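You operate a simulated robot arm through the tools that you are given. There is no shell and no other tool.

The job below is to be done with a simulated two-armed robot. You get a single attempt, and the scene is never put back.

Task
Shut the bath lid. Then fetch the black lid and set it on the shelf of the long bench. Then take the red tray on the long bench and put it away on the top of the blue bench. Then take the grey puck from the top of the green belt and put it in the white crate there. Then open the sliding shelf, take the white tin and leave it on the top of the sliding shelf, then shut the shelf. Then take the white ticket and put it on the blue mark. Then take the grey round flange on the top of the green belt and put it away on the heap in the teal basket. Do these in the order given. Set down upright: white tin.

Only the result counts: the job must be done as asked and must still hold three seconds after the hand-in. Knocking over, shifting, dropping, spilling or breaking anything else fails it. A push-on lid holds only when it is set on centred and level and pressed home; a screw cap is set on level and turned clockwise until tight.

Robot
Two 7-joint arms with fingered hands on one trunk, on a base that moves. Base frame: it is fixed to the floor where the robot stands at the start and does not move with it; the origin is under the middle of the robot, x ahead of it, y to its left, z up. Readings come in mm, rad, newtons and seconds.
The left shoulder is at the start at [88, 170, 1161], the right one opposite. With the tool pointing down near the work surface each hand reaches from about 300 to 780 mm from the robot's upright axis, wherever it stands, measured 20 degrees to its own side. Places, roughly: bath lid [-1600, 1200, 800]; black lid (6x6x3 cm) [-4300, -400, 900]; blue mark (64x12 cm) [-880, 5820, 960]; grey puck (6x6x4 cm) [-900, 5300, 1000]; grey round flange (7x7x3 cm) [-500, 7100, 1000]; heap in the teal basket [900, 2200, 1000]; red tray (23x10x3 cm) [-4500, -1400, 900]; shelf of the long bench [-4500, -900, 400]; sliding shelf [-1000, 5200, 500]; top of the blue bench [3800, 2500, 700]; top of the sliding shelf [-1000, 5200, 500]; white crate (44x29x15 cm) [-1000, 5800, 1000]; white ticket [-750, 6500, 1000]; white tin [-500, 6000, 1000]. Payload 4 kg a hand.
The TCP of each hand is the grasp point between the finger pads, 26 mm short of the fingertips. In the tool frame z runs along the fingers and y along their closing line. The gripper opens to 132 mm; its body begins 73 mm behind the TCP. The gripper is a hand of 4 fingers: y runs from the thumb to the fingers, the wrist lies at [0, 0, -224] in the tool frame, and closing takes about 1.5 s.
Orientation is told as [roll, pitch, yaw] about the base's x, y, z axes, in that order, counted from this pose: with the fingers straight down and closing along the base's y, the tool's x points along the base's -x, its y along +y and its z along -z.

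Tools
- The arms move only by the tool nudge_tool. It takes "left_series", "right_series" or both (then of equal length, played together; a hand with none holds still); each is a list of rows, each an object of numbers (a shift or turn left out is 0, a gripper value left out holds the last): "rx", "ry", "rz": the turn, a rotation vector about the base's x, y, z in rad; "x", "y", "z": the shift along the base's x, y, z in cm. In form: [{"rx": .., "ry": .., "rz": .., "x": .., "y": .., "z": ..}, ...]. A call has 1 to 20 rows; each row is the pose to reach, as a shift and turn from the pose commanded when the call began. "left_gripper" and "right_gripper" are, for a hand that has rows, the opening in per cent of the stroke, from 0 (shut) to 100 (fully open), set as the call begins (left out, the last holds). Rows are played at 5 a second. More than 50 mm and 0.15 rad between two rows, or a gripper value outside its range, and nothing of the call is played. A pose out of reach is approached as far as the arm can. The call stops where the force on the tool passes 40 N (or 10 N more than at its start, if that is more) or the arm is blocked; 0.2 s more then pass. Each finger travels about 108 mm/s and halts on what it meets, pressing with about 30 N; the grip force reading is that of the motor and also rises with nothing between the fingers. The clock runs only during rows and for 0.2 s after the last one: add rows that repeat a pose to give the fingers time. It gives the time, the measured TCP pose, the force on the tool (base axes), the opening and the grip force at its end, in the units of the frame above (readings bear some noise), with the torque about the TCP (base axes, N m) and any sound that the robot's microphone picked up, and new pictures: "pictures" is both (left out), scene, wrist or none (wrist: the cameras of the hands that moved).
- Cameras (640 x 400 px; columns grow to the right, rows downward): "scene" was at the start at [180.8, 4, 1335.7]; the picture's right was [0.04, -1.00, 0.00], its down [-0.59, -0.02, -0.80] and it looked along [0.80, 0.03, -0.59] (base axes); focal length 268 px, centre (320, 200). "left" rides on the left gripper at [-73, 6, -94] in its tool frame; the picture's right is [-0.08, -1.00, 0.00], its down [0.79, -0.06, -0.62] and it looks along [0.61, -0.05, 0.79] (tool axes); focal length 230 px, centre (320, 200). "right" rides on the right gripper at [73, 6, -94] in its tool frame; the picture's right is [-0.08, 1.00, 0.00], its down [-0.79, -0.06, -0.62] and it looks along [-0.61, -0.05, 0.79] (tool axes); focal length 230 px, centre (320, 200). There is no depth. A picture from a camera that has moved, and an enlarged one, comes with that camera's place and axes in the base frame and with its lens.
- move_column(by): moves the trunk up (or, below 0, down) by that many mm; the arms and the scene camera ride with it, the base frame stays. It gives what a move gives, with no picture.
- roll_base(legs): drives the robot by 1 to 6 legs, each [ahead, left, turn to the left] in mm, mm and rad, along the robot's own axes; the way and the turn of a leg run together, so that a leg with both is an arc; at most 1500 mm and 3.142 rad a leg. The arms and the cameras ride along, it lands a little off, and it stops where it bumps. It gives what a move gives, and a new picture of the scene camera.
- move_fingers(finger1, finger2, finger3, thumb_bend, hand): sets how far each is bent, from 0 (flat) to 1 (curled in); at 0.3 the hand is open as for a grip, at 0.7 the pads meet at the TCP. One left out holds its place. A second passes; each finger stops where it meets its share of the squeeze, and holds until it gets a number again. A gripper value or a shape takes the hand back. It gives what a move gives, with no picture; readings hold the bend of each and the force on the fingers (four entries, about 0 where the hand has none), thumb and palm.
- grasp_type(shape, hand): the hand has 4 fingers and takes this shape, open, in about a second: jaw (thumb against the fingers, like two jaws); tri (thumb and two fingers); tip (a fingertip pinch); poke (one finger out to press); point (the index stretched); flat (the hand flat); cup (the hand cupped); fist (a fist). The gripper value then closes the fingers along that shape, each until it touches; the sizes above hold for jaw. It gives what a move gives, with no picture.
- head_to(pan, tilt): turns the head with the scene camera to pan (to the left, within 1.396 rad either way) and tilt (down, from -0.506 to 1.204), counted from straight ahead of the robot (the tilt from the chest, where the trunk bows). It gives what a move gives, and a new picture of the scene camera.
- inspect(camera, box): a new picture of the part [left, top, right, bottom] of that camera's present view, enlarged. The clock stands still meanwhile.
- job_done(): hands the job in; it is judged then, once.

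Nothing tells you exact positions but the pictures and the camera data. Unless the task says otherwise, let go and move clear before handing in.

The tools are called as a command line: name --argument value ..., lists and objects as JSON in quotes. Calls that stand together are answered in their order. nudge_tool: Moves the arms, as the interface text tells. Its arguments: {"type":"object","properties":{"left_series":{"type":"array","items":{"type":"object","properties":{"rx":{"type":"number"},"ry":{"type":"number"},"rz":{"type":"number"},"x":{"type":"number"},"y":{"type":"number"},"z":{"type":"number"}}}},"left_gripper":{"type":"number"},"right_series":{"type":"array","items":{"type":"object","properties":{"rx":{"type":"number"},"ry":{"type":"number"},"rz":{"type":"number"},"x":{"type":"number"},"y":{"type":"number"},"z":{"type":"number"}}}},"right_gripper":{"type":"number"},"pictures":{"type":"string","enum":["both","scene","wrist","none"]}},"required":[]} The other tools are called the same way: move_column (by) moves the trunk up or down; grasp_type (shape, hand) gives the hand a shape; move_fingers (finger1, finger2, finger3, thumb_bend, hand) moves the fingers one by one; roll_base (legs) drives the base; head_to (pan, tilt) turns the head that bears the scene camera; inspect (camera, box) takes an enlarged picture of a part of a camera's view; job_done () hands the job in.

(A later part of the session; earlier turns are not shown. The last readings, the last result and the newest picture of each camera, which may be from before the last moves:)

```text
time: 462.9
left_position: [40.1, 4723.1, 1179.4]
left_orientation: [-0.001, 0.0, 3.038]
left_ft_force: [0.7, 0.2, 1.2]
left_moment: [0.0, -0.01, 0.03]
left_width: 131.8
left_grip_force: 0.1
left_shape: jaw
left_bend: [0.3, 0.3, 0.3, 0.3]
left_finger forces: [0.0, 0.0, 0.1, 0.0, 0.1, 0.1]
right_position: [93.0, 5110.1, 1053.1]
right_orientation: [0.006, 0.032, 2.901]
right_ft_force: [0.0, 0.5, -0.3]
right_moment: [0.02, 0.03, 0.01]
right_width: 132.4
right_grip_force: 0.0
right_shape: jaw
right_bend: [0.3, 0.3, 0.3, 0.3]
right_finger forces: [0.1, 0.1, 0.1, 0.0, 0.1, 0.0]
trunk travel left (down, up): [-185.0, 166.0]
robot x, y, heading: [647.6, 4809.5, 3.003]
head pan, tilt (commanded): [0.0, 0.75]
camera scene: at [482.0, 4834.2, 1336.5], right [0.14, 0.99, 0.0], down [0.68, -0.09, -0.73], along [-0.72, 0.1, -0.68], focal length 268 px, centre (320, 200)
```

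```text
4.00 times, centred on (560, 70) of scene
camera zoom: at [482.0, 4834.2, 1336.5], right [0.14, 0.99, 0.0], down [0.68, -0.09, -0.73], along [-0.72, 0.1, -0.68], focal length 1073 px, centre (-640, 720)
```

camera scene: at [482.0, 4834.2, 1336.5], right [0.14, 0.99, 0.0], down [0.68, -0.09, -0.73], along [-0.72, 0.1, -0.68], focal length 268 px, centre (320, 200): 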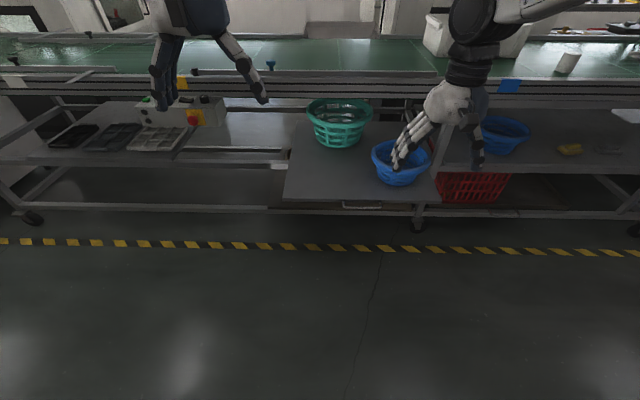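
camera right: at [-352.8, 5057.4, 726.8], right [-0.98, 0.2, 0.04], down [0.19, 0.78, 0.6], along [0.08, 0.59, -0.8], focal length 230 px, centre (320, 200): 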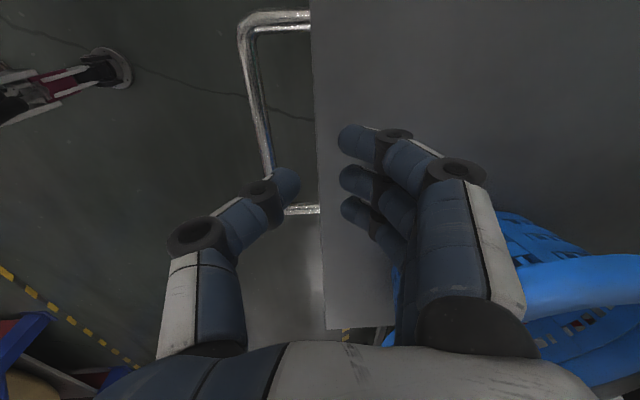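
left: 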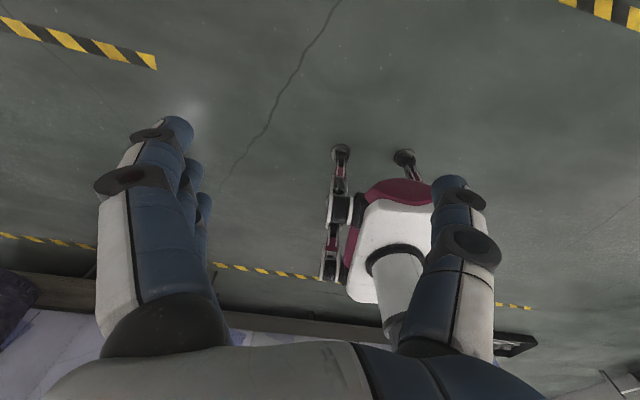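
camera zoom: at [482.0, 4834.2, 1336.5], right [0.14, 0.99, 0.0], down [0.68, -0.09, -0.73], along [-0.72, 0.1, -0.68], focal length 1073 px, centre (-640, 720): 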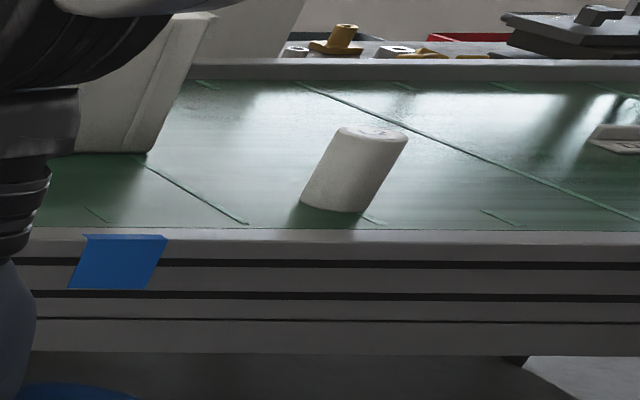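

The tin stands near the belt's front edge at roughly (-610, 6065). I'll raise the right hand a little and drive over to it.

nudge_tool --right_series '[{"z": 3, "rz": 0.05}, {"z": 7, "rz": 0.1}]' --pictures "none"

roll_base --legs '[[300, -600, 0], [376, -180, 0]]'

inspect --camera "right" --box '[0, 0, 640, 400]'

```text
time: 463.5
left_position: [40.8, 4724.2, 1179.0]
left_orientation: [0.0, 0.001, 3.037]
left_ft_force: [0.2, -0.1, 0.4]
left_moment: [-0.04, 0.02, 0.0]
left_width: 131.8
left_grip_force: 0.1
left_shape: jaw
left_bend: [0.3, 0.3, 0.3, 0.3]
left_finger forces: [0.0, 0.0, 0.1, 0.0, 0.0, 0.1]
right_position: [92.7, 5109.3, 1123.2]
right_orientation: [0.004, 0.033, 3.003]
right_ft_force: [0.1, -0.5, -0.1]
right_moment: [0.0, 0.02, 0.0]
right_width: 132.1
right_grip_force: 0.1
right_shape: jaw
right_bend: [0.3, 0.3, 0.3, 0.3]
right_finger forces: [0.1, 0.0, 0.1, 0.1, 0.0, 0.0]
trunk travel left (down, up): [-185.0, 166.0]
robot x, y, heading: [650.3, 4809.1, 3.008]
head pan, tilt (commanded): [0.0, 0.75]
```

```text
time: 471.3
left_position: [-526.8, 5572.7, 1178.8]
left_orientation: [0.0, 0.0, 3.042]
left_ft_force: [0.1, -1.0, 0.8]
left_moment: [0.0, 0.0, -0.03]
left_width: 131.7
left_grip_force: 0.0
left_shape: jaw
left_bend: [0.3, 0.3, 0.3, 0.3]
left_finger forces: [0.0, 0.1, 0.0, 0.0, 0.0, 0.0]
right_position: [-475.7, 5959.0, 1121.8]
right_orientation: [0.005, 0.032, 3.006]
right_ft_force: [-1.0, 0.3, -0.2]
right_moment: [0.0, -0.01, -0.02]
right_width: 131.9
right_grip_force: 0.1
right_shape: jaw
right_bend: [0.3, 0.3, 0.3, 0.3]
right_finger forces: [0.0, 0.0, 0.1, 0.0, 0.0, 0.0]
trunk travel left (down, up): [-185.0, 166.0]
robot x, y, heading: [84.9, 5663.4, 3.009]
head pan, tilt (commanded): [0.0, 0.75]
camera scene: at [-85.1, 5684.9, 1336.4], right [0.13, 0.99, 0.0], down [0.68, -0.09, -0.73], along [-0.72, 0.1, -0.68], focal length 268 px, centre (320, 200)
```

scene: 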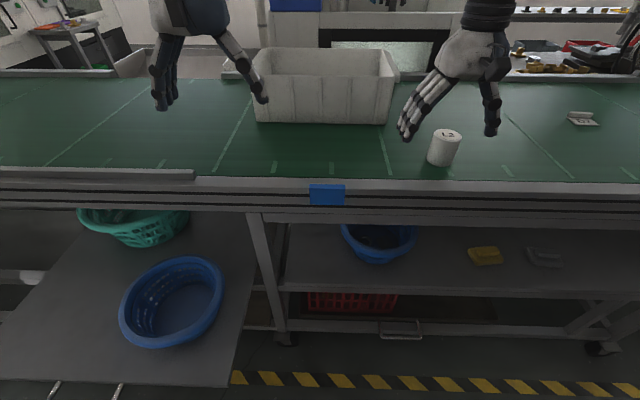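

```text
1.00 times, centred on (320, 200) of right (not enlarged: the box is as wide or as high as the picture)
camera zoom: at [-406.6, 5945.0, 1218.2], right [-0.21, -0.98, 0.0], down [-0.79, 0.17, 0.59], along [-0.58, 0.12, -0.81], focal length 230 px, centre (320, 200)
```

zoom: 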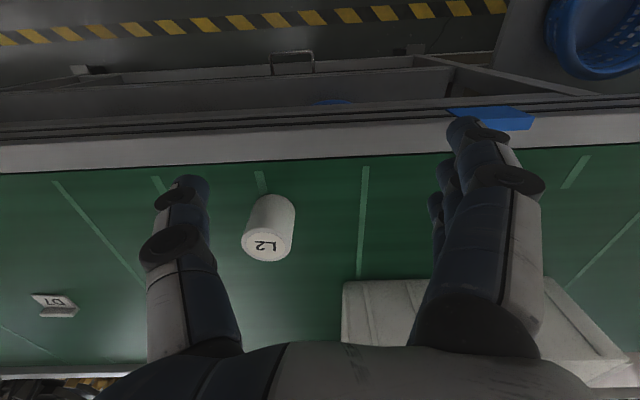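

Clear view: the tin (label "L2") has its top centre at about (-602, 6054, 1023), ~65 mm wide. I'll drive a little closer.

roll_base --legs '[[150, -85, 0]]'

inspect --camera "right" --box '[0, 0, 640, 400]'

```text
time: 472.8
left_position: [-664.2, 5676.7, 1180.8]
left_orientation: [0.001, 0.001, 3.04]
left_ft_force: [0.3, -0.7, -0.2]
left_moment: [0.0, 0.02, 0.01]
left_width: 131.7
left_grip_force: 0.0
left_shape: jaw
left_bend: [0.3, 0.3, 0.3, 0.3]
left_finger forces: [0.0, 0.1, 0.1, 0.0, 0.1, 0.0]
right_position: [-613.4, 6064.3, 1121.7]
right_orientation: [0.006, 0.034, 3.006]
right_ft_force: [-0.1, 0.2, 0.0]
right_moment: [0.0, -0.03, 0.01]
right_width: 131.9
right_grip_force: 0.2
right_shape: jaw
right_bend: [0.3, 0.3, 0.3, 0.3]
right_finger forces: [0.0, 0.0, 0.1, 0.1, 0.0, 0.0]
trunk travel left (down, up): [-185.0, 166.0]
robot x, y, heading: [-54.5, 5767.1, 3.008]
head pan, tilt (commanded): [0.0, 0.75]
camera scene: at [-222.9, 5788.4, 1336.3], right [0.13, 0.99, 0.0], down [0.68, -0.09, -0.73], along [-0.72, 0.1, -0.68], focal length 268 px, centre (320, 200)
```

scene: 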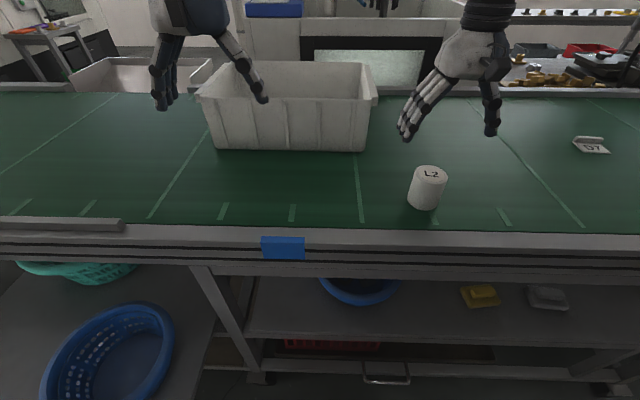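

```text
1.00 times, centred on (320, 200) of right (not enlarged: the box is as wide or as high as the picture)
camera zoom: at [-544.4, 6048.5, 1218.1], right [-0.21, -0.98, 0.0], down [-0.79, 0.17, 0.59], along [-0.58, 0.12, -0.81], focal length 230 px, centre (320, 200)
```

zoom: 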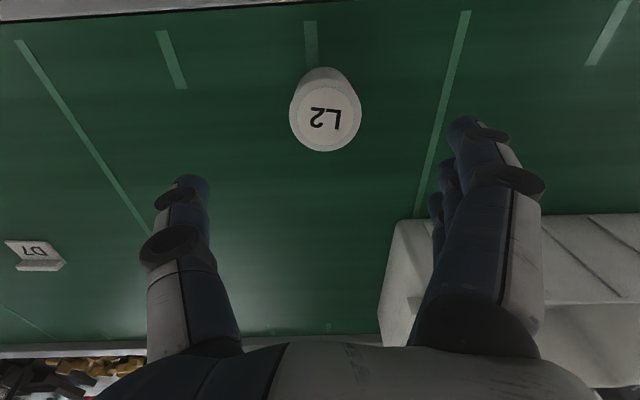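

Centre over the tin and lower around it.

nudge_tool --right_series '[{"x": 1.1, "y": -0.8, "z": -4}, {"x": 1.1, "y": -0.8, "z": -8}, {"x": 1.1, "y": -0.8, "z": -11.8}]' --right_gripper 100 --pictures "wrist"

```text
time: 473.6
left_position: [-664.5, 5676.8, 1180.6]
left_orientation: [0.0, -0.001, 3.04]
left_ft_force: [1.1, -0.2, -0.1]
left_moment: [-0.02, -0.02, -0.02]
left_width: 131.9
left_grip_force: 0.0
left_shape: jaw
left_bend: [0.3, 0.3, 0.3, 0.3]
left_finger forces: [0.1, 0.0, 0.0, 0.0, 0.0, 0.0]
right_position: [-601.4, 6055.6, 1004.4]
right_orientation: [0.005, 0.033, 3.005]
right_ft_force: [0.4, -0.1, 0.0]
right_moment: [-0.02, 0.02, -0.04]
right_width: 132.0
right_grip_force: 0.0
right_shape: jaw
right_bend: [0.3, 0.3, 0.3, 0.3]
right_finger forces: [0.0, 0.0, 0.0, 0.0, 0.1, 0.1]
trunk travel left (down, up): [-185.0, 166.0]
robot x, y, heading: [-53.0, 5763.8, 3.01]
head pan, tilt (commanded): [0.0, 0.75]
camera right: at [-533.0, 6039.6, 1100.0], right [-0.21, -0.98, 0.0], down [-0.79, 0.17, 0.59], along [-0.58, 0.12, -0.81], focal length 230 px, centre (320, 200)
```

right: 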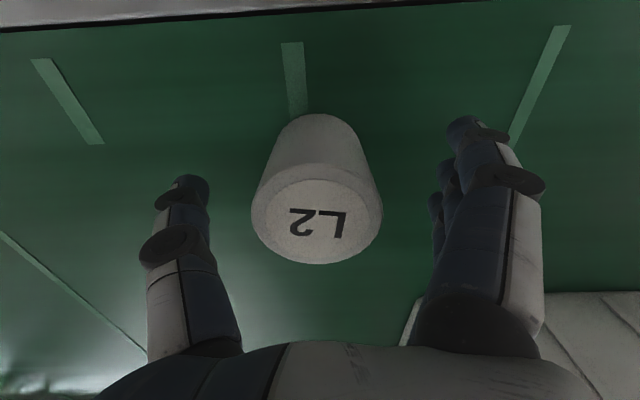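

nudge_tool --right_series '[{"z": -0.3}, {"z": -0.3}, {"z": -0.3}, {"z": -0.3}, {"z": -0.3}, {"z": -0.3}]' --right_gripper 0 --pictures "none"

nudge_tool --right_series '[{"z": 1}, {"z": 3}, {"z": 6}, {"z": 10}]'

```text
time: 475.0
left_position: [-663.1, 5676.7, 1178.5]
left_orientation: [0.0, 0.0, 3.04]
left_ft_force: [-0.1, -0.4, -0.2]
left_moment: [0.03, -0.01, -0.01]
left_width: 131.8
left_grip_force: 0.0
left_shape: jaw
left_bend: [0.3, 0.3, 0.3, 0.3]
left_finger forces: [0.0, 0.0, 0.0, 0.0, 0.0, 0.0]
right_position: [-602.3, 6054.2, 1002.3]
right_orientation: [0.005, 0.033, 3.003]
right_ft_force: [0.5, -0.2, -0.2]
right_moment: [0.04, -0.01, 0.0]
right_width: 49.1
right_grip_force: 30.2
right_shape: jaw
right_bend: [0.73, 0.73, 0.73, 0.7]
right_finger forces: [9.0, 9.2, 9.5, 0.1, 27.4, 0.1]
trunk travel left (down, up): [-185.0, 166.0]
robot x, y, heading: [-57.2, 5763.8, 3.008]
head pan, tilt (commanded): [0.0, 0.75]
```

```text
time: 476.0
left_position: [-664.1, 5676.5, 1179.6]
left_orientation: [-0.001, -0.001, 3.042]
left_ft_force: [0.1, 0.0, 0.3]
left_moment: [0.01, 0.03, 0.04]
left_width: 131.9
left_grip_force: 0.1
left_shape: jaw
left_bend: [0.3, 0.3, 0.3, 0.3]
left_finger forces: [0.0, 0.0, 0.1, 0.0, 0.0, 0.0]
right_position: [-600.5, 6055.4, 1102.2]
right_orientation: [0.006, 0.034, 3.007]
right_ft_force: [-0.2, 0.2, -2.1]
right_moment: [0.0, -0.01, -0.04]
right_width: 49.2
right_grip_force: 29.7
right_shape: jaw
right_bend: [0.73, 0.73, 0.73, 0.7]
right_finger forces: [9.3, 9.1, 9.6, 0.0, 27.3, 0.0]
trunk travel left (down, up): [-185.0, 166.0]
robot x, y, heading: [-54.8, 5768.9, 3.008]
head pan, tilt (commanded): [0.0, 0.75]
camera scene: at [-221.7, 5787.6, 1336.6], right [0.13, 0.99, 0.0], down [0.68, -0.09, -0.73], along [-0.73, 0.1, -0.68], focal length 268 px, centre (320, 200)
camera right: at [-532.6, 6039.6, 1198.4], right [-0.21, -0.98, 0.0], down [-0.79, 0.17, 0.59], along [-0.58, 0.12, -0.81], focal length 230 px, centre (320, 200)
```

scene: 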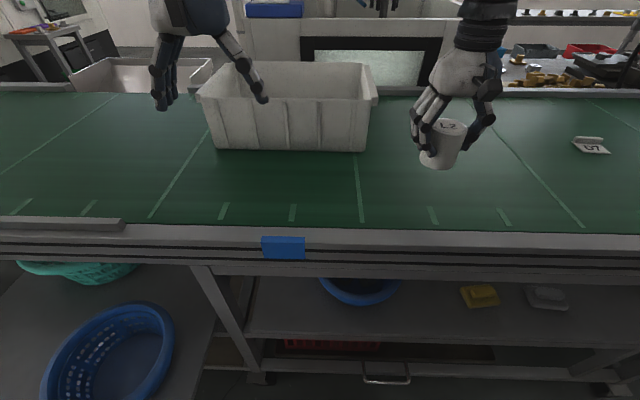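
right: 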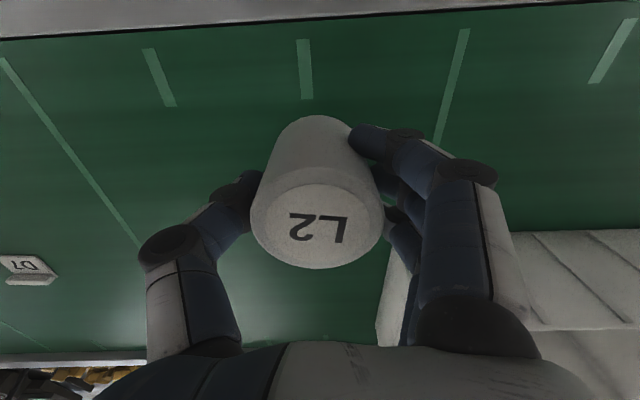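

Tin is held securely. Now back away and travel to the open shelf, keeping clear of it.

roll_base --legs '[[-320, 0, 0], [0, 1000, 0]]'

```text
time: 486.8
left_position: [-486.4, 4642.4, 1179.5]
left_orientation: [0.0, -0.001, 3.035]
left_ft_force: [-0.4, -0.3, 0.2]
left_moment: [0.01, 0.0, 0.0]
left_width: 131.8
left_grip_force: 0.0
left_shape: jaw
left_bend: [0.3, 0.3, 0.3, 0.3]
left_finger forces: [0.1, 0.1, 0.1, 0.1, 0.0, 0.1]
right_position: [-421.5, 5020.2, 1101.8]
right_orientation: [0.002, 0.033, 3.0]
right_ft_force: [-0.4, -0.1, -2.5]
right_moment: [0.0, -0.01, 0.01]
right_width: 49.3
right_grip_force: 29.5
right_shape: jaw
right_bend: [0.73, 0.73, 0.73, 0.7]
right_finger forces: [9.3, 9.2, 9.7, 0.0, 27.3, 0.0]
trunk travel left (down, up): [-185.0, 166.0]
robot x, y, heading: [123.9, 4729.0, 3.0]
head pan, tilt (commanded): [0.0, 0.75]
camera scene: at [-44.5, 4750.9, 1336.3], right [0.14, 0.99, 0.0], down [0.68, -0.09, -0.73], along [-0.72, 0.1, -0.68], focal length 268 px, centre (320, 200)
```

scene: 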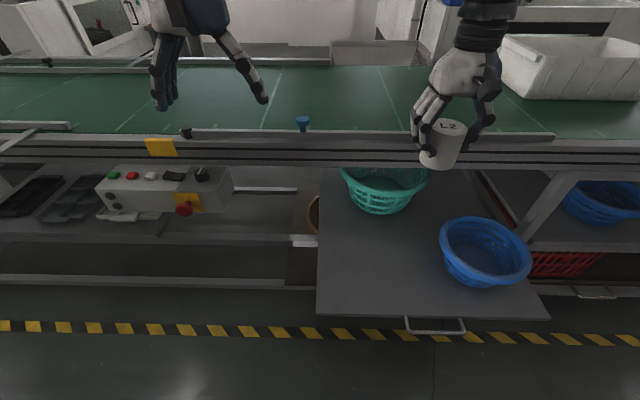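

Free area confirmed at the shelf's front-left. I'll move 40 mm closer and lower the tin there.

roll_base --legs '[[40, 0, 0]]'

nudge_tool --right_series '[{"z": -4.8}, {"z": -9.6}, {"z": -14.4}, {"z": -19.2}, {"z": -24}, {"z": -28.8}]' --pictures "none"

nudge_tool --right_series '[{"z": -4.8}, {"z": -9.6}, {"z": -13}]'

```text
time: 487.7
left_position: [-528.0, 4648.2, 1179.3]
left_orientation: [0.0, 0.002, 3.035]
left_ft_force: [-0.5, 1.0, 0.3]
left_moment: [0.02, -0.06, 0.03]
left_width: 132.3
left_grip_force: 0.0
left_shape: jaw
left_bend: [0.3, 0.3, 0.3, 0.3]
left_finger forces: [0.0, 0.0, 0.0, 0.0, 0.0, 0.1]
right_position: [-464.0, 5025.0, 1100.6]
right_orientation: [0.005, 0.034, 3.0]
right_ft_force: [0.4, -0.4, -3.1]
right_moment: [-0.02, -0.04, -0.03]
right_width: 49.5
right_grip_force: 29.9
right_shape: jaw
right_bend: [0.73, 0.73, 0.73, 0.7]
right_finger forces: [9.3, 9.2, 9.7, 0.0, 27.2, 0.1]
trunk travel left (down, up): [-185.0, 166.0]
robot x, y, heading: [85.9, 4732.2, 3.005]
head pan, tilt (commanded): [0.0, 0.75]
camera scene: at [-85.1, 4756.6, 1336.3], right [0.14, 0.99, 0.0], down [0.68, -0.09, -0.73], along [-0.72, 0.1, -0.68], focal length 268 px, centre (320, 200)
```

scene: 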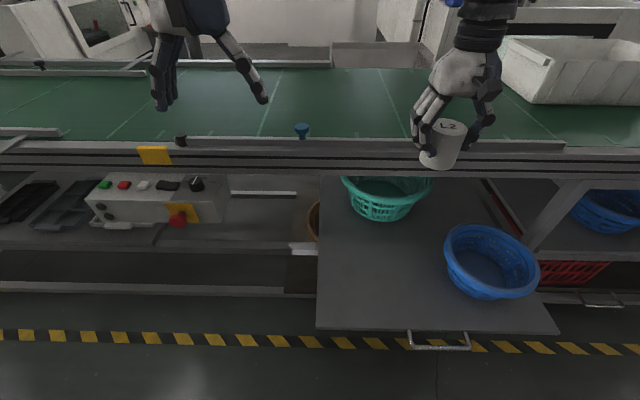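

```text
time: 489.1
left_position: [-526.6, 4647.6, 1177.8]
left_orientation: [0.0, 0.002, 3.035]
left_ft_force: [0.4, 0.3, -0.5]
left_moment: [-0.02, -0.03, 0.01]
left_width: 132.2
left_grip_force: 0.0
left_shape: jaw
left_bend: [0.3, 0.3, 0.3, 0.3]
left_finger forces: [0.0, 0.0, 0.0, 0.0, 0.1, 0.1]
right_position: [-462.7, 5024.5, 811.6]
right_orientation: [0.005, 0.035, 3.001]
right_ft_force: [-0.2, 0.3, -2.0]
right_moment: [0.01, -0.01, 0.02]
right_width: 49.1
right_grip_force: 30.5
right_shape: jaw
right_bend: [0.73, 0.73, 0.73, 0.7]
right_finger forces: [9.5, 9.2, 9.9, 0.0, 27.2, 0.0]
trunk travel left (down, up): [-185.0, 166.0]
robot x, y, heading: [82.4, 4735.3, 3.002]
head pan, tilt (commanded): [0.0, 0.75]
```

```text
time: 489.9
left_position: [-526.2, 4647.2, 1178.4]
left_orientation: [0.001, 0.001, 3.036]
left_ft_force: [-0.6, -0.7, 0.0]
left_moment: [0.02, 0.0, 0.02]
left_width: 131.7
left_grip_force: 0.0
left_shape: jaw
left_bend: [0.3, 0.3, 0.3, 0.3]
left_finger forces: [0.0, 0.1, 0.1, 0.0, 0.0, 0.0]
right_position: [-462.3, 5026.2, 682.9]
right_orientation: [0.005, 0.032, 3.001]
right_ft_force: [-0.3, -0.1, -2.5]
right_moment: [0.01, -0.01, 0.01]
right_width: 49.1
right_grip_force: 29.6
right_shape: jaw
right_bend: [0.73, 0.73, 0.73, 0.7]
right_finger forces: [9.4, 9.3, 9.8, 0.0, 27.2, 0.0]
trunk travel left (down, up): [-185.0, 166.0]
robot x, y, heading: [85.8, 4731.6, 3.0]
head pan, tilt (commanded): [0.0, 0.75]
camera scene: at [-84.7, 4756.8, 1336.2], right [0.14, 0.99, 0.0], down [0.68, -0.09, -0.73], along [-0.72, 0.1, -0.68], focal length 268 px, centre (320, 200)
camera right: at [-393.7, 5011.2, 778.7], right [-0.22, -0.98, 0.0], down [-0.79, 0.18, 0.59], along [-0.58, 0.13, -0.81], focal length 230 px, centre (320, 200)
```

scene: 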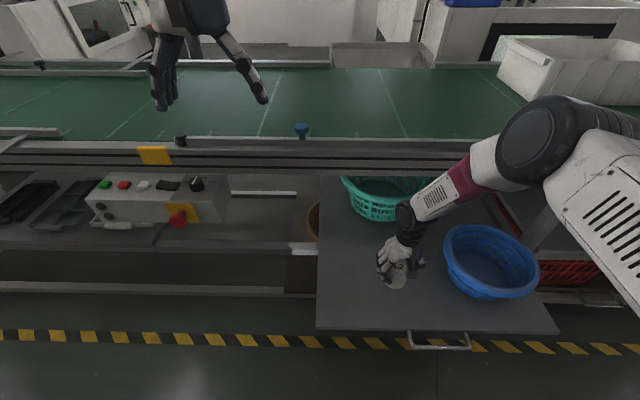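
right: 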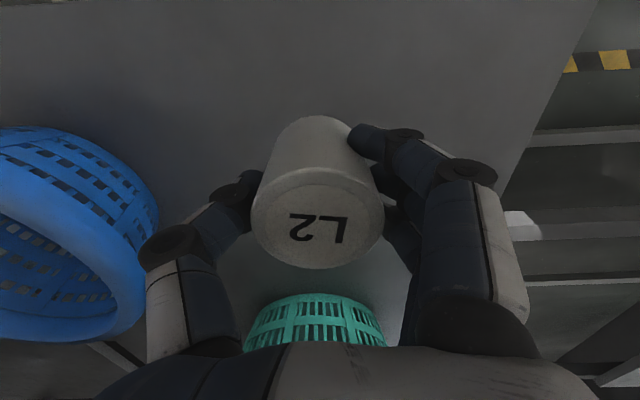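

Shift 3 cm away from the blue basin and lower to the shelf surface gently.

nudge_tool --right_series '[{"y": -1.5, "z": -2}, {"y": -3, "z": -4}, {"y": -3, "z": -5.5}, {"y": -3, "z": -6.3}]' --pictures "none"

nudge_tool --right_series '[{"z": -0.5}, {"z": -1.0}]' --pictures "none"

```text
time: 490.9
left_position: [-525.7, 4647.7, 1179.2]
left_orientation: [-0.002, 0.0, 3.035]
left_ft_force: [0.0, -0.3, 0.3]
left_moment: [-0.04, 0.02, 0.0]
left_width: 131.8
left_grip_force: 0.1
left_shape: jaw
left_bend: [0.3, 0.3, 0.3, 0.3]
left_finger forces: [0.0, 0.1, 0.1, 0.0, 0.0, 0.0]
right_position: [-462.5, 4993.8, 621.5]
right_orientation: [0.006, 0.033, 3.002]
right_ft_force: [0.1, 0.4, -1.4]
right_moment: [-0.03, 0.0, 0.0]
right_width: 49.3
right_grip_force: 30.0
right_shape: jaw
right_bend: [0.73, 0.73, 0.73, 0.7]
right_finger forces: [9.5, 9.0, 9.9, 0.0, 27.1, 0.1]
trunk travel left (down, up): [-185.0, 166.0]
robot x, y, heading: [82.8, 4734.0, 2.999]
head pan, tilt (commanded): [0.0, 0.75]
```

```text
time: 491.5
left_position: [-525.7, 4647.9, 1180.3]
left_orientation: [0.0, 0.0, 3.035]
left_ft_force: [-0.6, 1.1, 1.3]
left_moment: [-0.01, -0.05, -0.01]
left_width: 132.1
left_grip_force: 0.0
left_shape: jaw
left_bend: [0.3, 0.3, 0.3, 0.3]
left_finger forces: [0.1, 0.1, 0.1, 0.1, 0.0, 0.0]
right_position: [-462.5, 4996.1, 610.8]
right_orientation: [0.005, 0.034, 2.999]
right_ft_force: [0.4, 0.0, -1.1]
right_moment: [-0.02, -0.01, 0.02]
right_width: 49.5
right_grip_force: 29.5
right_shape: jaw
right_bend: [0.73, 0.73, 0.73, 0.7]
right_finger forces: [9.5, 9.1, 9.8, 0.1, 27.2, 0.0]
trunk travel left (down, up): [-185.0, 166.0]
robot x, y, heading: [83.6, 4731.8, 3.0]
head pan, tilt (commanded): [0.0, 0.75]
```

nudge_tool --right_series '[{"z": -0.5}, {"z": -1.0}, {"z": -1.5}]' --pictures "none"

```text
time: 492.3
left_position: [-525.8, 4646.6, 1178.8]
left_orientation: [0.001, 0.001, 3.035]
left_ft_force: [-0.2, -0.6, -0.2]
left_moment: [0.0, -0.03, 0.0]
left_width: 131.9
left_grip_force: 0.0
left_shape: jaw
left_bend: [0.3, 0.3, 0.3, 0.3]
left_finger forces: [0.0, 0.0, 0.0, 0.0, 0.0, 0.1]
right_position: [-462.2, 4995.2, 595.2]
right_orientation: [0.004, 0.033, 3.001]
right_ft_force: [0.0, 0.6, -2.3]
right_moment: [0.01, 0.01, 0.03]
right_width: 48.9
right_grip_force: 30.4
right_shape: jaw
right_bend: [0.73, 0.73, 0.73, 0.7]
right_finger forces: [9.4, 9.1, 10.0, 0.1, 27.2, 0.1]
trunk travel left (down, up): [-185.0, 166.0]
robot x, y, heading: [81.5, 4733.4, 3.002]
head pan, tilt (commanded): [0.0, 0.75]
```

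nudge_tool --right_series '[{"z": -0.5}, {"z": -1.0}, {"z": -1.5}, {"z": -2.0}]' --pictures "wrist"

```text
time: 493.1
left_position: [-524.1, 4646.4, 1180.3]
left_orientation: [-0.001, -0.003, 3.035]
left_ft_force: [-0.3, 0.7, -0.1]
left_moment: [-0.02, -0.03, 0.03]
left_width: 132.0
left_grip_force: 0.1
left_shape: jaw
left_bend: [0.3, 0.3, 0.3, 0.3]
left_finger forces: [0.0, 0.1, 0.1, 0.0, 0.0, 0.0]
right_position: [-469.1, 4996.2, 588.0]
right_orientation: [0.005, 0.015, 2.999]
right_ft_force: [0.8, 1.1, 33.6]
right_moment: [0.17, -0.09, 0.03]
right_width: 50.7
right_grip_force: 30.1
right_shape: jaw
right_bend: [0.74, 0.74, 0.74, 0.71]
right_finger forces: [11.6, 10.9, 11.7, 0.0, 33.6, 0.0]
trunk travel left (down, up): [-185.0, 166.0]
robot x, y, heading: [83.7, 4731.7, 3.003]
head pan, tilt (commanded): [0.0, 0.75]
stopped in row 4 (right hand): the force on the tool passed its limit at 45 N (the readings are from after the stop); the commanded pose is now the measured one
camera right: at [-399.5, 4980.5, 683.7], right [-0.22, -0.98, 0.01], down [-0.78, 0.18, 0.6], along [-0.59, 0.13, -0.8], focal length 230 px, centre (320, 200)
```

right: 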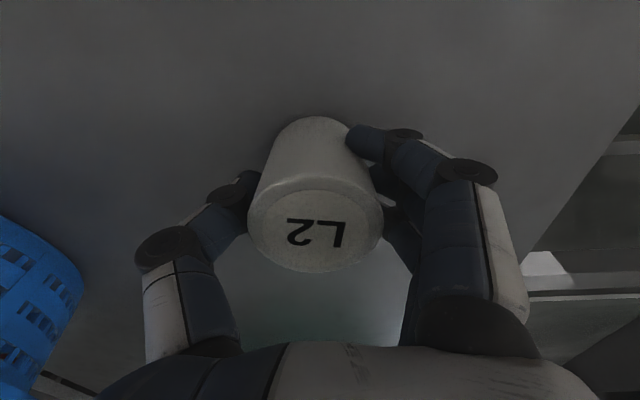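

The tin touches the shelf (z≈533). I'll ease the force and release.

nudge_tool --right_series '[{"z": 0.2}, {"z": 0.3}]' --pictures "none"

nudge_tool --right_series '[{"z": 0}, {"z": 0}, {"z": 0}, {"z": 0}, {"z": 0}]' --right_gripper 90 --pictures "wrist"

```text
time: 493.8
left_position: [-523.7, 4645.9, 1180.9]
left_orientation: [0.0, -0.002, 3.036]
left_ft_force: [-0.1, 0.0, 0.6]
left_moment: [0.0, -0.01, 0.0]
left_width: 132.1
left_grip_force: 0.1
left_shape: jaw
left_bend: [0.3, 0.3, 0.3, 0.3]
left_finger forces: [0.0, 0.0, 0.1, 0.1, 0.0, 0.0]
right_position: [-464.9, 4993.8, 589.6]
right_orientation: [0.008, 0.022, 2.999]
right_ft_force: [-2.0, 0.4, 27.8]
right_moment: [0.12, 0.01, 0.02]
right_width: 50.9
right_grip_force: 30.1
right_shape: jaw
right_bend: [0.74, 0.74, 0.74, 0.71]
right_finger forces: [11.0, 11.2, 12.4, 0.0, 32.9, 0.0]
trunk travel left (down, up): [-185.0, 166.0]
robot x, y, heading: [85.7, 4735.4, 3.002]
head pan, tilt (commanded): [0.0, 0.75]
```

```text
time: 494.9
left_position: [-525.5, 4647.5, 1179.9]
left_orientation: [0.001, 0.0, 3.034]
left_ft_force: [-0.9, 0.1, -0.2]
left_moment: [0.02, 0.0, 0.0]
left_width: 132.1
left_grip_force: 0.0
left_shape: jaw
left_bend: [0.3, 0.3, 0.3, 0.3]
left_finger forces: [0.0, 0.0, 0.0, 0.0, 0.1, 0.0]
right_position: [-466.1, 4995.7, 588.5]
right_orientation: [0.007, 0.027, 2.998]
right_ft_force: [-0.6, 0.3, 0.7]
right_moment: [0.01, -0.03, 0.02]
right_width: 118.9
right_grip_force: 0.2
right_shape: jaw
right_bend: [0.48, 0.48, 0.48, 0.44]
right_finger forces: [0.0, 0.0, 0.1, 0.1, 0.0, 0.1]
trunk travel left (down, up): [-185.0, 166.0]
robot x, y, heading: [83.7, 4734.7, 3.005]
head pan, tilt (commanded): [0.0, 0.75]
camera right: at [-396.7, 4980.5, 682.6], right [-0.22, -0.98, 0.0], down [-0.78, 0.18, 0.6], along [-0.58, 0.13, -0.8], focal length 230 px, centre (320, 200)
```

right: 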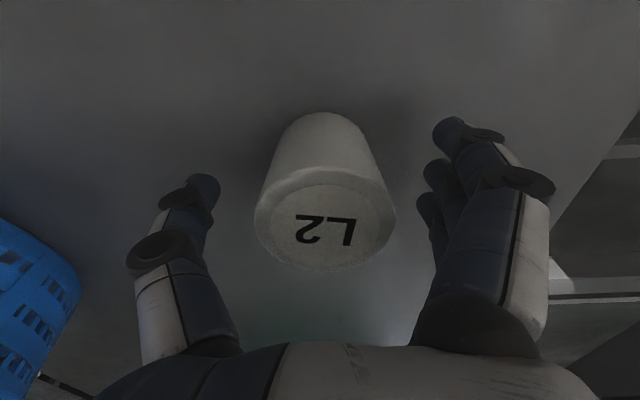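

Tin stands upright on the shelf. Lift the hand away.

nudge_tool --right_series '[{"z": 3}, {"z": 7}, {"z": 11.5}, {"z": 16}, {"z": 20.5}, {"z": 25}]'

```text
time: 496.4
left_position: [-524.8, 4646.9, 1180.0]
left_orientation: [0.0, 0.0, 3.035]
left_ft_force: [0.1, 0.4, -0.3]
left_moment: [0.0, 0.0, 0.02]
left_width: 131.7
left_grip_force: 0.2
left_shape: jaw
left_bend: [0.3, 0.3, 0.3, 0.3]
left_finger forces: [0.1, 0.1, 0.1, 0.0, 0.0, 0.1]
right_position: [-464.9, 4995.7, 837.9]
right_orientation: [0.007, 0.023, 2.998]
right_ft_force: [0.1, -1.1, 0.7]
right_moment: [-0.01, 0.05, -0.01]
right_width: 118.6
right_grip_force: 0.1
right_shape: jaw
right_bend: [0.48, 0.48, 0.48, 0.44]
right_finger forces: [0.0, 0.0, 0.1, 0.0, 0.0, 0.1]
trunk travel left (down, up): [-185.0, 166.0]
robot x, y, heading: [79.4, 4732.6, 3.003]
head pan, tilt (commanded): [0.0, 0.75]
camera scene: at [-82.9, 4756.2, 1336.6], right [0.14, 0.99, 0.0], down [0.67, -0.09, -0.73], along [-0.72, 0.1, -0.68], focal length 268 px, centre (320, 200)
camera right: at [-394.7, 4981.5, 933.7], right [-0.22, -0.98, 0.0], down [-0.78, 0.18, 0.6], along [-0.58, 0.13, -0.8], focal length 230 px, centre (320, 200)
```

scene: 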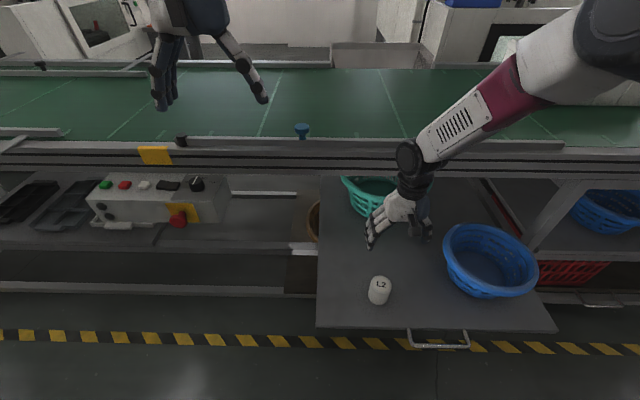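
right: 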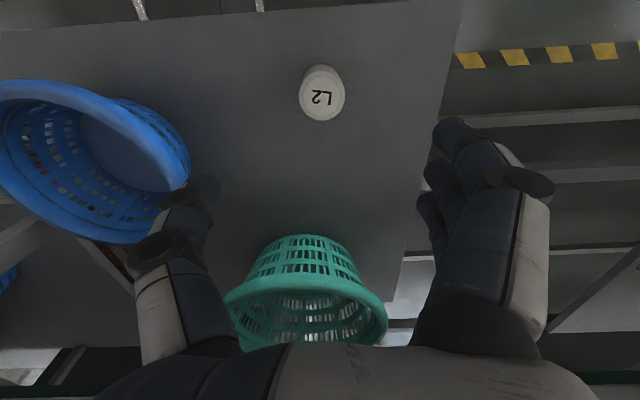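

The tin is upright on the shelf. To shut the shelf I'll back off, turn the hand, lower it in front of the handle with fingers closed, and push with the base.

roll_base --legs '[[-250, -168, 0]]'

nudge_tool --right_series '[{"rz": -0.14}, {"rz": -0.28}, {"rz": -0.42}, {"rz": -0.56}, {"rz": -0.7}, {"rz": -0.84}, {"rz": -0.98}, {"rz": -1.12}, {"rz": -1.26}, {"rz": -1.4}, {"rz": -1.54}]' --right_gripper 0

```text
time: 498.5
left_position: [-256.9, 4782.3, 1178.6]
left_orientation: [0.0, -0.001, 3.031]
left_ft_force: [1.1, 1.1, -0.5]
left_moment: [0.03, 0.02, 0.03]
left_width: 131.9
left_grip_force: 0.0
left_shape: jaw
left_bend: [0.3, 0.3, 0.3, 0.3]
left_finger forces: [0.1, 0.0, 0.0, 0.0, 0.0, 0.0]
right_position: [-195.4, 5129.6, 837.4]
right_orientation: [0.009, 0.023, 2.998]
right_ft_force: [0.7, 0.3, 0.7]
right_moment: [0.03, 0.01, 0.0]
right_width: 118.8
right_grip_force: 0.1
right_shape: jaw
right_bend: [0.48, 0.48, 0.48, 0.44]
right_finger forces: [0.0, 0.1, 0.0, 0.0, 0.0, 0.0]
trunk travel left (down, up): [-185.0, 166.0]
robot x, y, heading: [352.8, 4864.4, 2.997]
head pan, tilt (commanded): [0.0, 0.75]
camera scene: at [185.5, 4889.2, 1336.4], right [0.14, 0.99, 0.0], down [0.67, -0.1, -0.73], along [-0.72, 0.1, -0.68], focal length 268 px, centre (320, 200)
```

scene: 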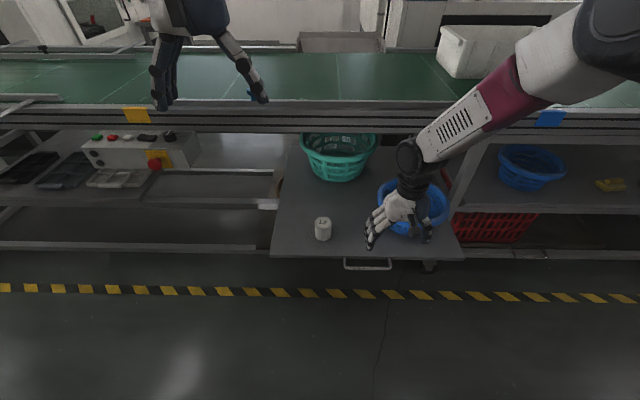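

```text
time: 500.9
left_position: [-256.5, 4781.7, 1179.9]
left_orientation: [0.0, 0.001, 3.031]
left_ft_force: [0.2, -0.6, 0.5]
left_moment: [-0.01, -0.01, 0.01]
left_width: 132.0
left_grip_force: 0.0
left_shape: jaw
left_bend: [0.3, 0.3, 0.3, 0.3]
left_finger forces: [0.0, 0.0, 0.0, 0.1, 0.1, 0.1]
right_position: [-195.5, 5129.8, 837.8]
right_orientation: [0.007, 0.025, 1.453]
right_ft_force: [-0.4, -0.3, -0.6]
right_moment: [-0.01, -0.04, -0.01]
right_width: 0.2
right_grip_force: 30.4
right_shape: jaw
right_bend: [0.69, 0.57, 0.69, 0.67]
right_finger forces: [0.1, 0.1, 0.0, 0.0, 0.1, 0.1]
trunk travel left (down, up): [-185.0, 166.0]
robot x, y, heading: [353.8, 4861.9, 3.004]
head pan, tilt (commanded): [0.0, 0.75]
camera scene: at [185.0, 4888.9, 1336.4], right [0.14, 0.99, 0.0], down [0.68, -0.1, -0.73], along [-0.72, 0.1, -0.68], focal length 268 px, centre (320, 200)
camera right: at [-208.9, 5060.8, 933.1], right [-0.98, 0.19, 0.01], down [0.16, 0.79, 0.6], along [0.11, 0.59, -0.8], focal length 230 px, centre (320, 200)
```

scene: 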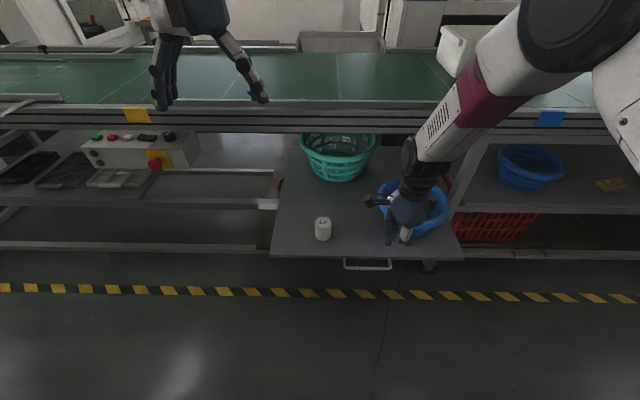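
right: 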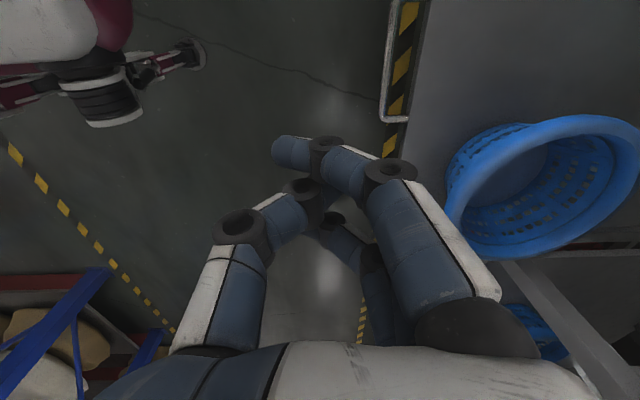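

Lower the closed hand in front of the handle, keeping it within comfortable reach.

nudge_tool --right_series '[{"x": 2, "y": -0.3, "z": -4}, {"x": 4, "y": -0.6, "z": -8}, {"x": 6, "y": -0.8, "z": -12}, {"x": 6, "y": -0.8, "z": -16.8}, {"x": 6, "y": -0.8, "z": -21.6}, {"x": 6, "y": -0.8, "z": -26}, {"x": 6, "y": -0.8, "z": -29.8}]'

```text
time: 502.5
left_position: [-257.3, 4782.2, 1179.6]
left_orientation: [0.0, 0.001, 3.032]
left_ft_force: [0.0, -0.1, 0.6]
left_moment: [0.02, 0.04, -0.03]
left_width: 131.8
left_grip_force: 0.0
left_shape: jaw
left_bend: [0.3, 0.3, 0.3, 0.3]
left_finger forces: [0.0, 0.0, 0.1, 0.0, 0.0, 0.0]
right_position: [-136.9, 5121.0, 539.8]
right_orientation: [0.006, 0.027, 1.456]
right_ft_force: [0.1, -0.3, -0.3]
right_moment: [0.0, -0.01, 0.01]
right_width: 0.0
right_grip_force: 30.4
right_shape: jaw
right_bend: [0.69, 0.57, 0.69, 0.67]
right_finger forces: [0.1, 0.1, 0.0, 0.0, 0.2, 0.0]
trunk travel left (down, up): [-185.0, 166.0]
robot x, y, heading: [354.4, 4863.5, 3.002]
head pan, tilt (commanded): [0.0, 0.75]
camera scene: at [184.7, 4889.2, 1336.3], right [0.14, 0.99, 0.0], down [0.68, -0.1, -0.73], along [-0.72, 0.1, -0.68], focal length 268 px, centre (320, 200)
camera right: at [-148.8, 5052.2, 635.0], right [-0.98, 0.19, 0.0], down [0.16, 0.79, 0.6], along [0.11, 0.59, -0.8], focal length 230 px, centre (320, 200)
```

scene: 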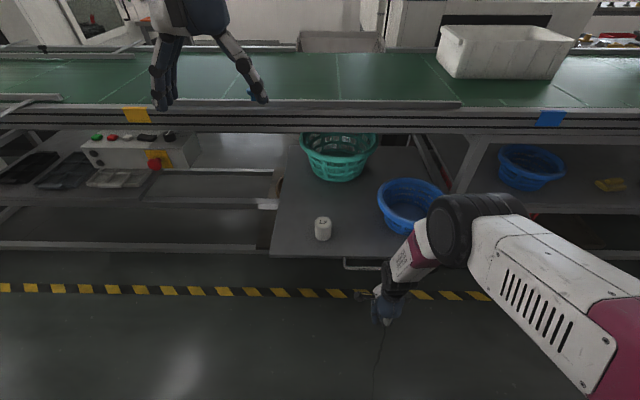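
right: 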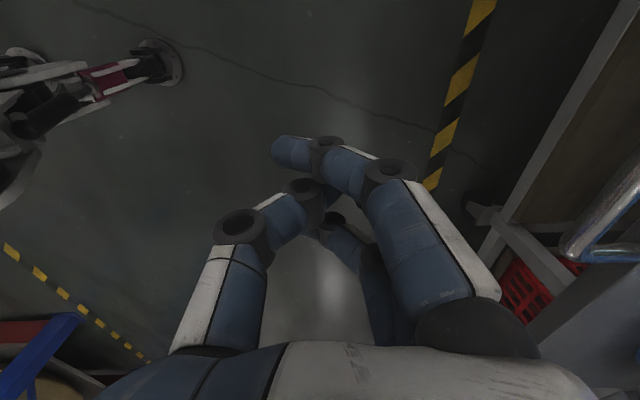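

The bar is at z≈532, level with the fingertips. Drive forward to contact and push.

roll_base --legs '[[120, 0, 0]]'

inspect --camera "right" --box '[0, 0, 640, 400]'

```text
time: 503.7
left_position: [-376.7, 4798.1, 1178.1]
left_orientation: [-0.001, 0.002, 3.034]
left_ft_force: [0.1, 1.2, 0.3]
left_moment: [-0.05, -0.04, 0.01]
left_width: 132.0
left_grip_force: 0.0
left_shape: jaw
left_bend: [0.3, 0.3, 0.3, 0.3]
left_finger forces: [0.0, 0.0, 0.1, 0.0, 0.1, 0.0]
right_position: [-252.9, 5138.5, 538.7]
right_orientation: [0.005, 0.023, 1.458]
right_ft_force: [0.0, 0.6, 0.5]
right_moment: [0.0, 0.0, -0.02]
right_width: 0.3
right_grip_force: 30.2
right_shape: jaw
right_bend: [0.69, 0.57, 0.69, 0.67]
right_finger forces: [0.0, 0.1, 0.0, 0.1, 0.0, 0.0]
trunk travel left (down, up): [-185.0, 166.0]
robot x, y, heading: [233.4, 4880.5, 3.006]
head pan, tilt (commanded): [0.0, 0.75]
camera scene: at [65.9, 4905.9, 1336.2], right [0.14, 0.99, 0.0], down [0.68, -0.1, -0.73], along [-0.72, 0.1, -0.68], focal length 268 px, centre (320, 200)
```

scene: 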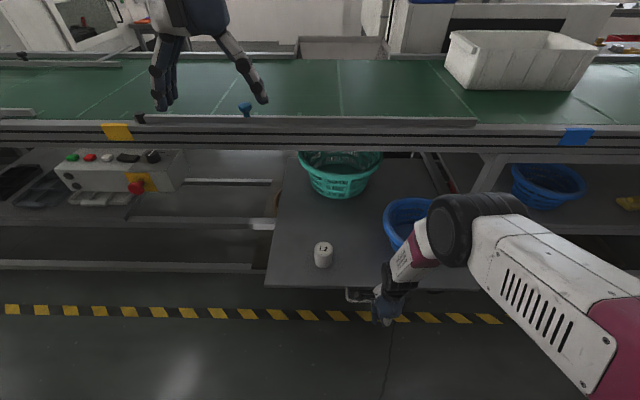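

```text
1.00 times, centred on (320, 200) of right (not enlarged: the box is as wide or as high as the picture)
camera zoom: at [-267.1, 5068.9, 635.0], right [-0.98, 0.19, 0.0], down [0.16, 0.79, 0.6], along [0.11, 0.59, -0.8], focal length 230 px, centre (320, 200)
```

zoom: 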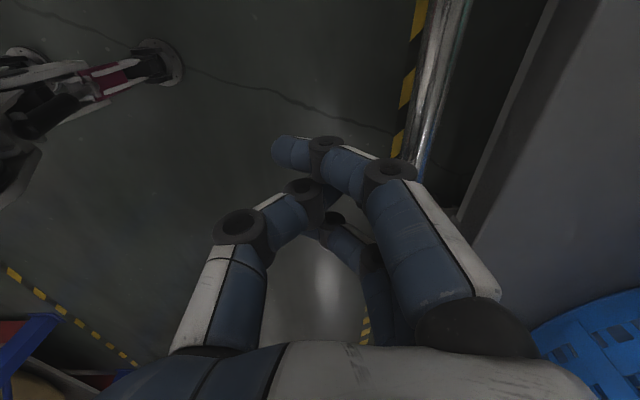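

roll_base --legs '[[50, 0, 0]]'

roll_base --legs '[[60, 0, 0]]'

```text
time: 504.6
left_position: [-425.8, 4805.4, 1177.9]
left_orientation: [0.0, 0.005, 3.031]
left_ft_force: [-0.6, -0.5, 0.6]
left_moment: [0.0, -0.04, 0.01]
left_width: 131.9
left_grip_force: 0.0
left_shape: jaw
left_bend: [0.3, 0.3, 0.3, 0.3]
left_finger forces: [0.0, 0.1, 0.0, 0.0, 0.0, 0.1]
right_position: [-302.4, 5145.0, 540.1]
right_orientation: [0.006, 0.024, 1.456]
right_ft_force: [0.0, -0.9, -0.2]
right_moment: [-0.01, 0.01, 0.0]
right_width: 0.1
right_grip_force: 29.8
right_shape: jaw
right_bend: [0.69, 0.56, 0.69, 0.67]
right_finger forces: [0.0, 0.0, 0.0, 0.1, 0.0, 0.0]
trunk travel left (down, up): [-185.0, 166.0]
robot x, y, heading: [184.1, 4889.1, 3.0]
head pan, tilt (commanded): [0.0, 0.75]
camera scene: at [16.3, 4913.0, 1336.1], right [0.14, 0.99, 0.0], down [0.68, -0.1, -0.73], along [-0.72, 0.1, -0.68], focal length 268 px, centre (320, 200)
```

scene: 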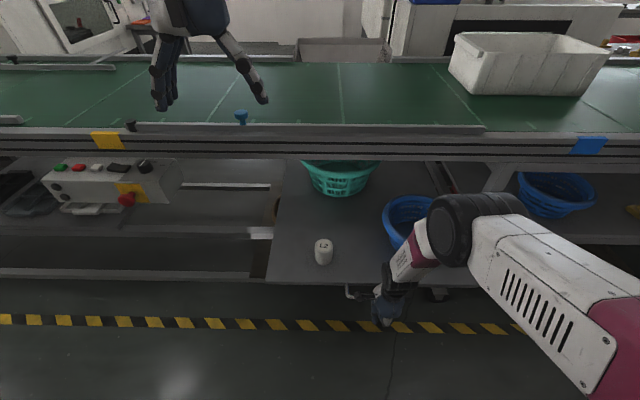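

```text
time: 505.6
left_position: [-486.4, 4813.5, 1179.0]
left_orientation: [0.0, 0.004, 3.032]
left_ft_force: [-0.6, 0.2, 0.0]
left_moment: [0.02, -0.01, 0.0]
left_width: 131.8
left_grip_force: 0.2
left_shape: jaw
left_bend: [0.3, 0.3, 0.3, 0.3]
left_finger forces: [0.1, 0.0, 0.0, 0.1, 0.0, 0.0]
right_position: [-361.9, 5154.6, 540.1]
right_orientation: [0.005, 0.024, 1.456]
right_ft_force: [0.1, -0.3, -0.2]
right_moment: [0.01, -0.02, -0.03]
right_width: 0.0
right_grip_force: 29.6
right_shape: jaw
right_bend: [0.69, 0.56, 0.69, 0.67]
right_finger forces: [0.1, 0.0, 0.1, 0.0, 0.1, 0.0]
trunk travel left (down, up): [-185.0, 166.0]
robot x, y, heading: [126.2, 4895.4, 3.001]
head pan, tilt (commanded): [0.0, 0.75]
camera scene: at [-42.9, 4921.5, 1336.1], right [0.14, 0.99, 0.0], down [0.68, -0.1, -0.73], along [-0.72, 0.1, -0.68], focal length 268 px, centre (320, 200)
```

scene: 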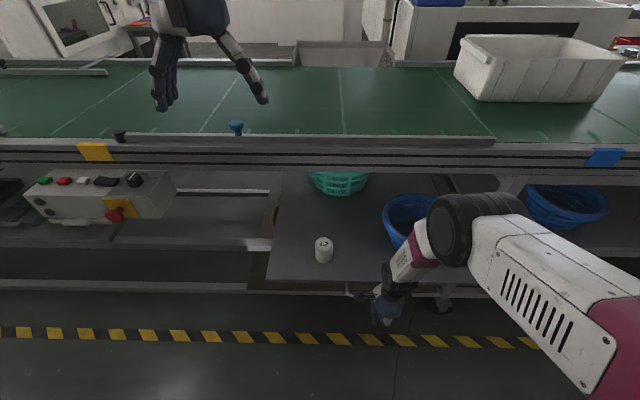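

The shelf is sliding in with the tin. Continue pushing.

roll_base --legs '[[80, 0, 0]]'

roll_base --legs '[[60, 0, 0]]'

```text
time: 506.7
left_position: [-562.4, 4824.0, 1178.0]
left_orientation: [-0.001, 0.002, 3.035]
left_ft_force: [-0.9, 1.0, -0.8]
left_moment: [-0.01, -0.05, -0.03]
left_width: 131.8
left_grip_force: 0.0
left_shape: jaw
left_bend: [0.3, 0.3, 0.3, 0.3]
left_finger forces: [0.1, 0.1, 0.0, 0.1, 0.1, 0.0]
right_position: [-441.1, 5165.6, 539.8]
right_orientation: [0.007, 0.025, 1.455]
right_ft_force: [-1.0, 0.5, 0.3]
right_moment: [-0.03, -0.01, -0.03]
right_width: 0.1
right_grip_force: 29.8
right_shape: jaw
right_bend: [0.69, 0.55, 0.69, 0.68]
right_finger forces: [0.1, 0.0, 0.0, 0.0, 0.0, 0.0]
trunk travel left (down, up): [-185.0, 166.0]
robot x, y, heading: [49.2, 4909.5, 3.002]
head pan, tilt (commanded): [0.0, 0.75]
camera scene: at [-120.7, 4932.5, 1336.2], right [0.14, 0.99, 0.0], down [0.68, -0.1, -0.73], along [-0.72, 0.1, -0.68], focal length 268 px, centre (320, 200)
```

scene: 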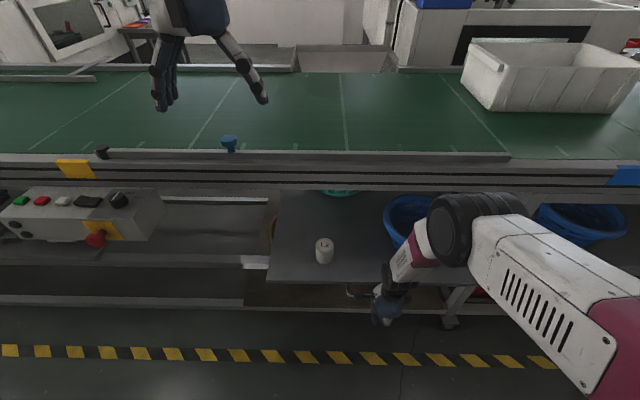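

```text
time: 507.6
left_position: [-621.5, 4832.7, 1178.4]
left_orientation: [0.001, 0.003, 3.032]
left_ft_force: [-0.3, 0.3, -0.5]
left_moment: [-0.01, 0.0, -0.03]
left_width: 131.8
left_grip_force: 0.3
left_shape: jaw
left_bend: [0.3, 0.3, 0.3, 0.3]
left_finger forces: [0.0, 0.0, 0.0, 0.0, 0.1, 0.0]
right_position: [-499.0, 5173.3, 538.7]
right_orientation: [0.007, 0.024, 1.455]
right_ft_force: [-0.3, 0.2, -0.2]
right_moment: [-0.01, -0.04, 0.03]
right_width: 0.1
right_grip_force: 29.8
right_shape: jaw
right_bend: [0.69, 0.55, 0.69, 0.68]
right_finger forces: [0.1, 0.0, 0.1, 0.0, 0.1, 0.0]
trunk travel left (down, up): [-185.0, 166.0]
robot x, y, heading: [-11.6, 4912.2, 2.997]
head pan, tilt (commanded): [0.0, 0.75]
camera scene: at [-179.4, 4940.9, 1336.2], right [0.14, 0.99, 0.0], down [0.68, -0.1, -0.73], along [-0.72, 0.1, -0.68], focal length 268 px, centre (320, 200)
```

scene: 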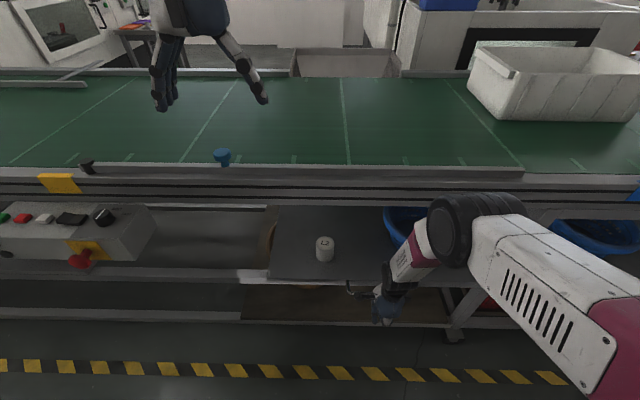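

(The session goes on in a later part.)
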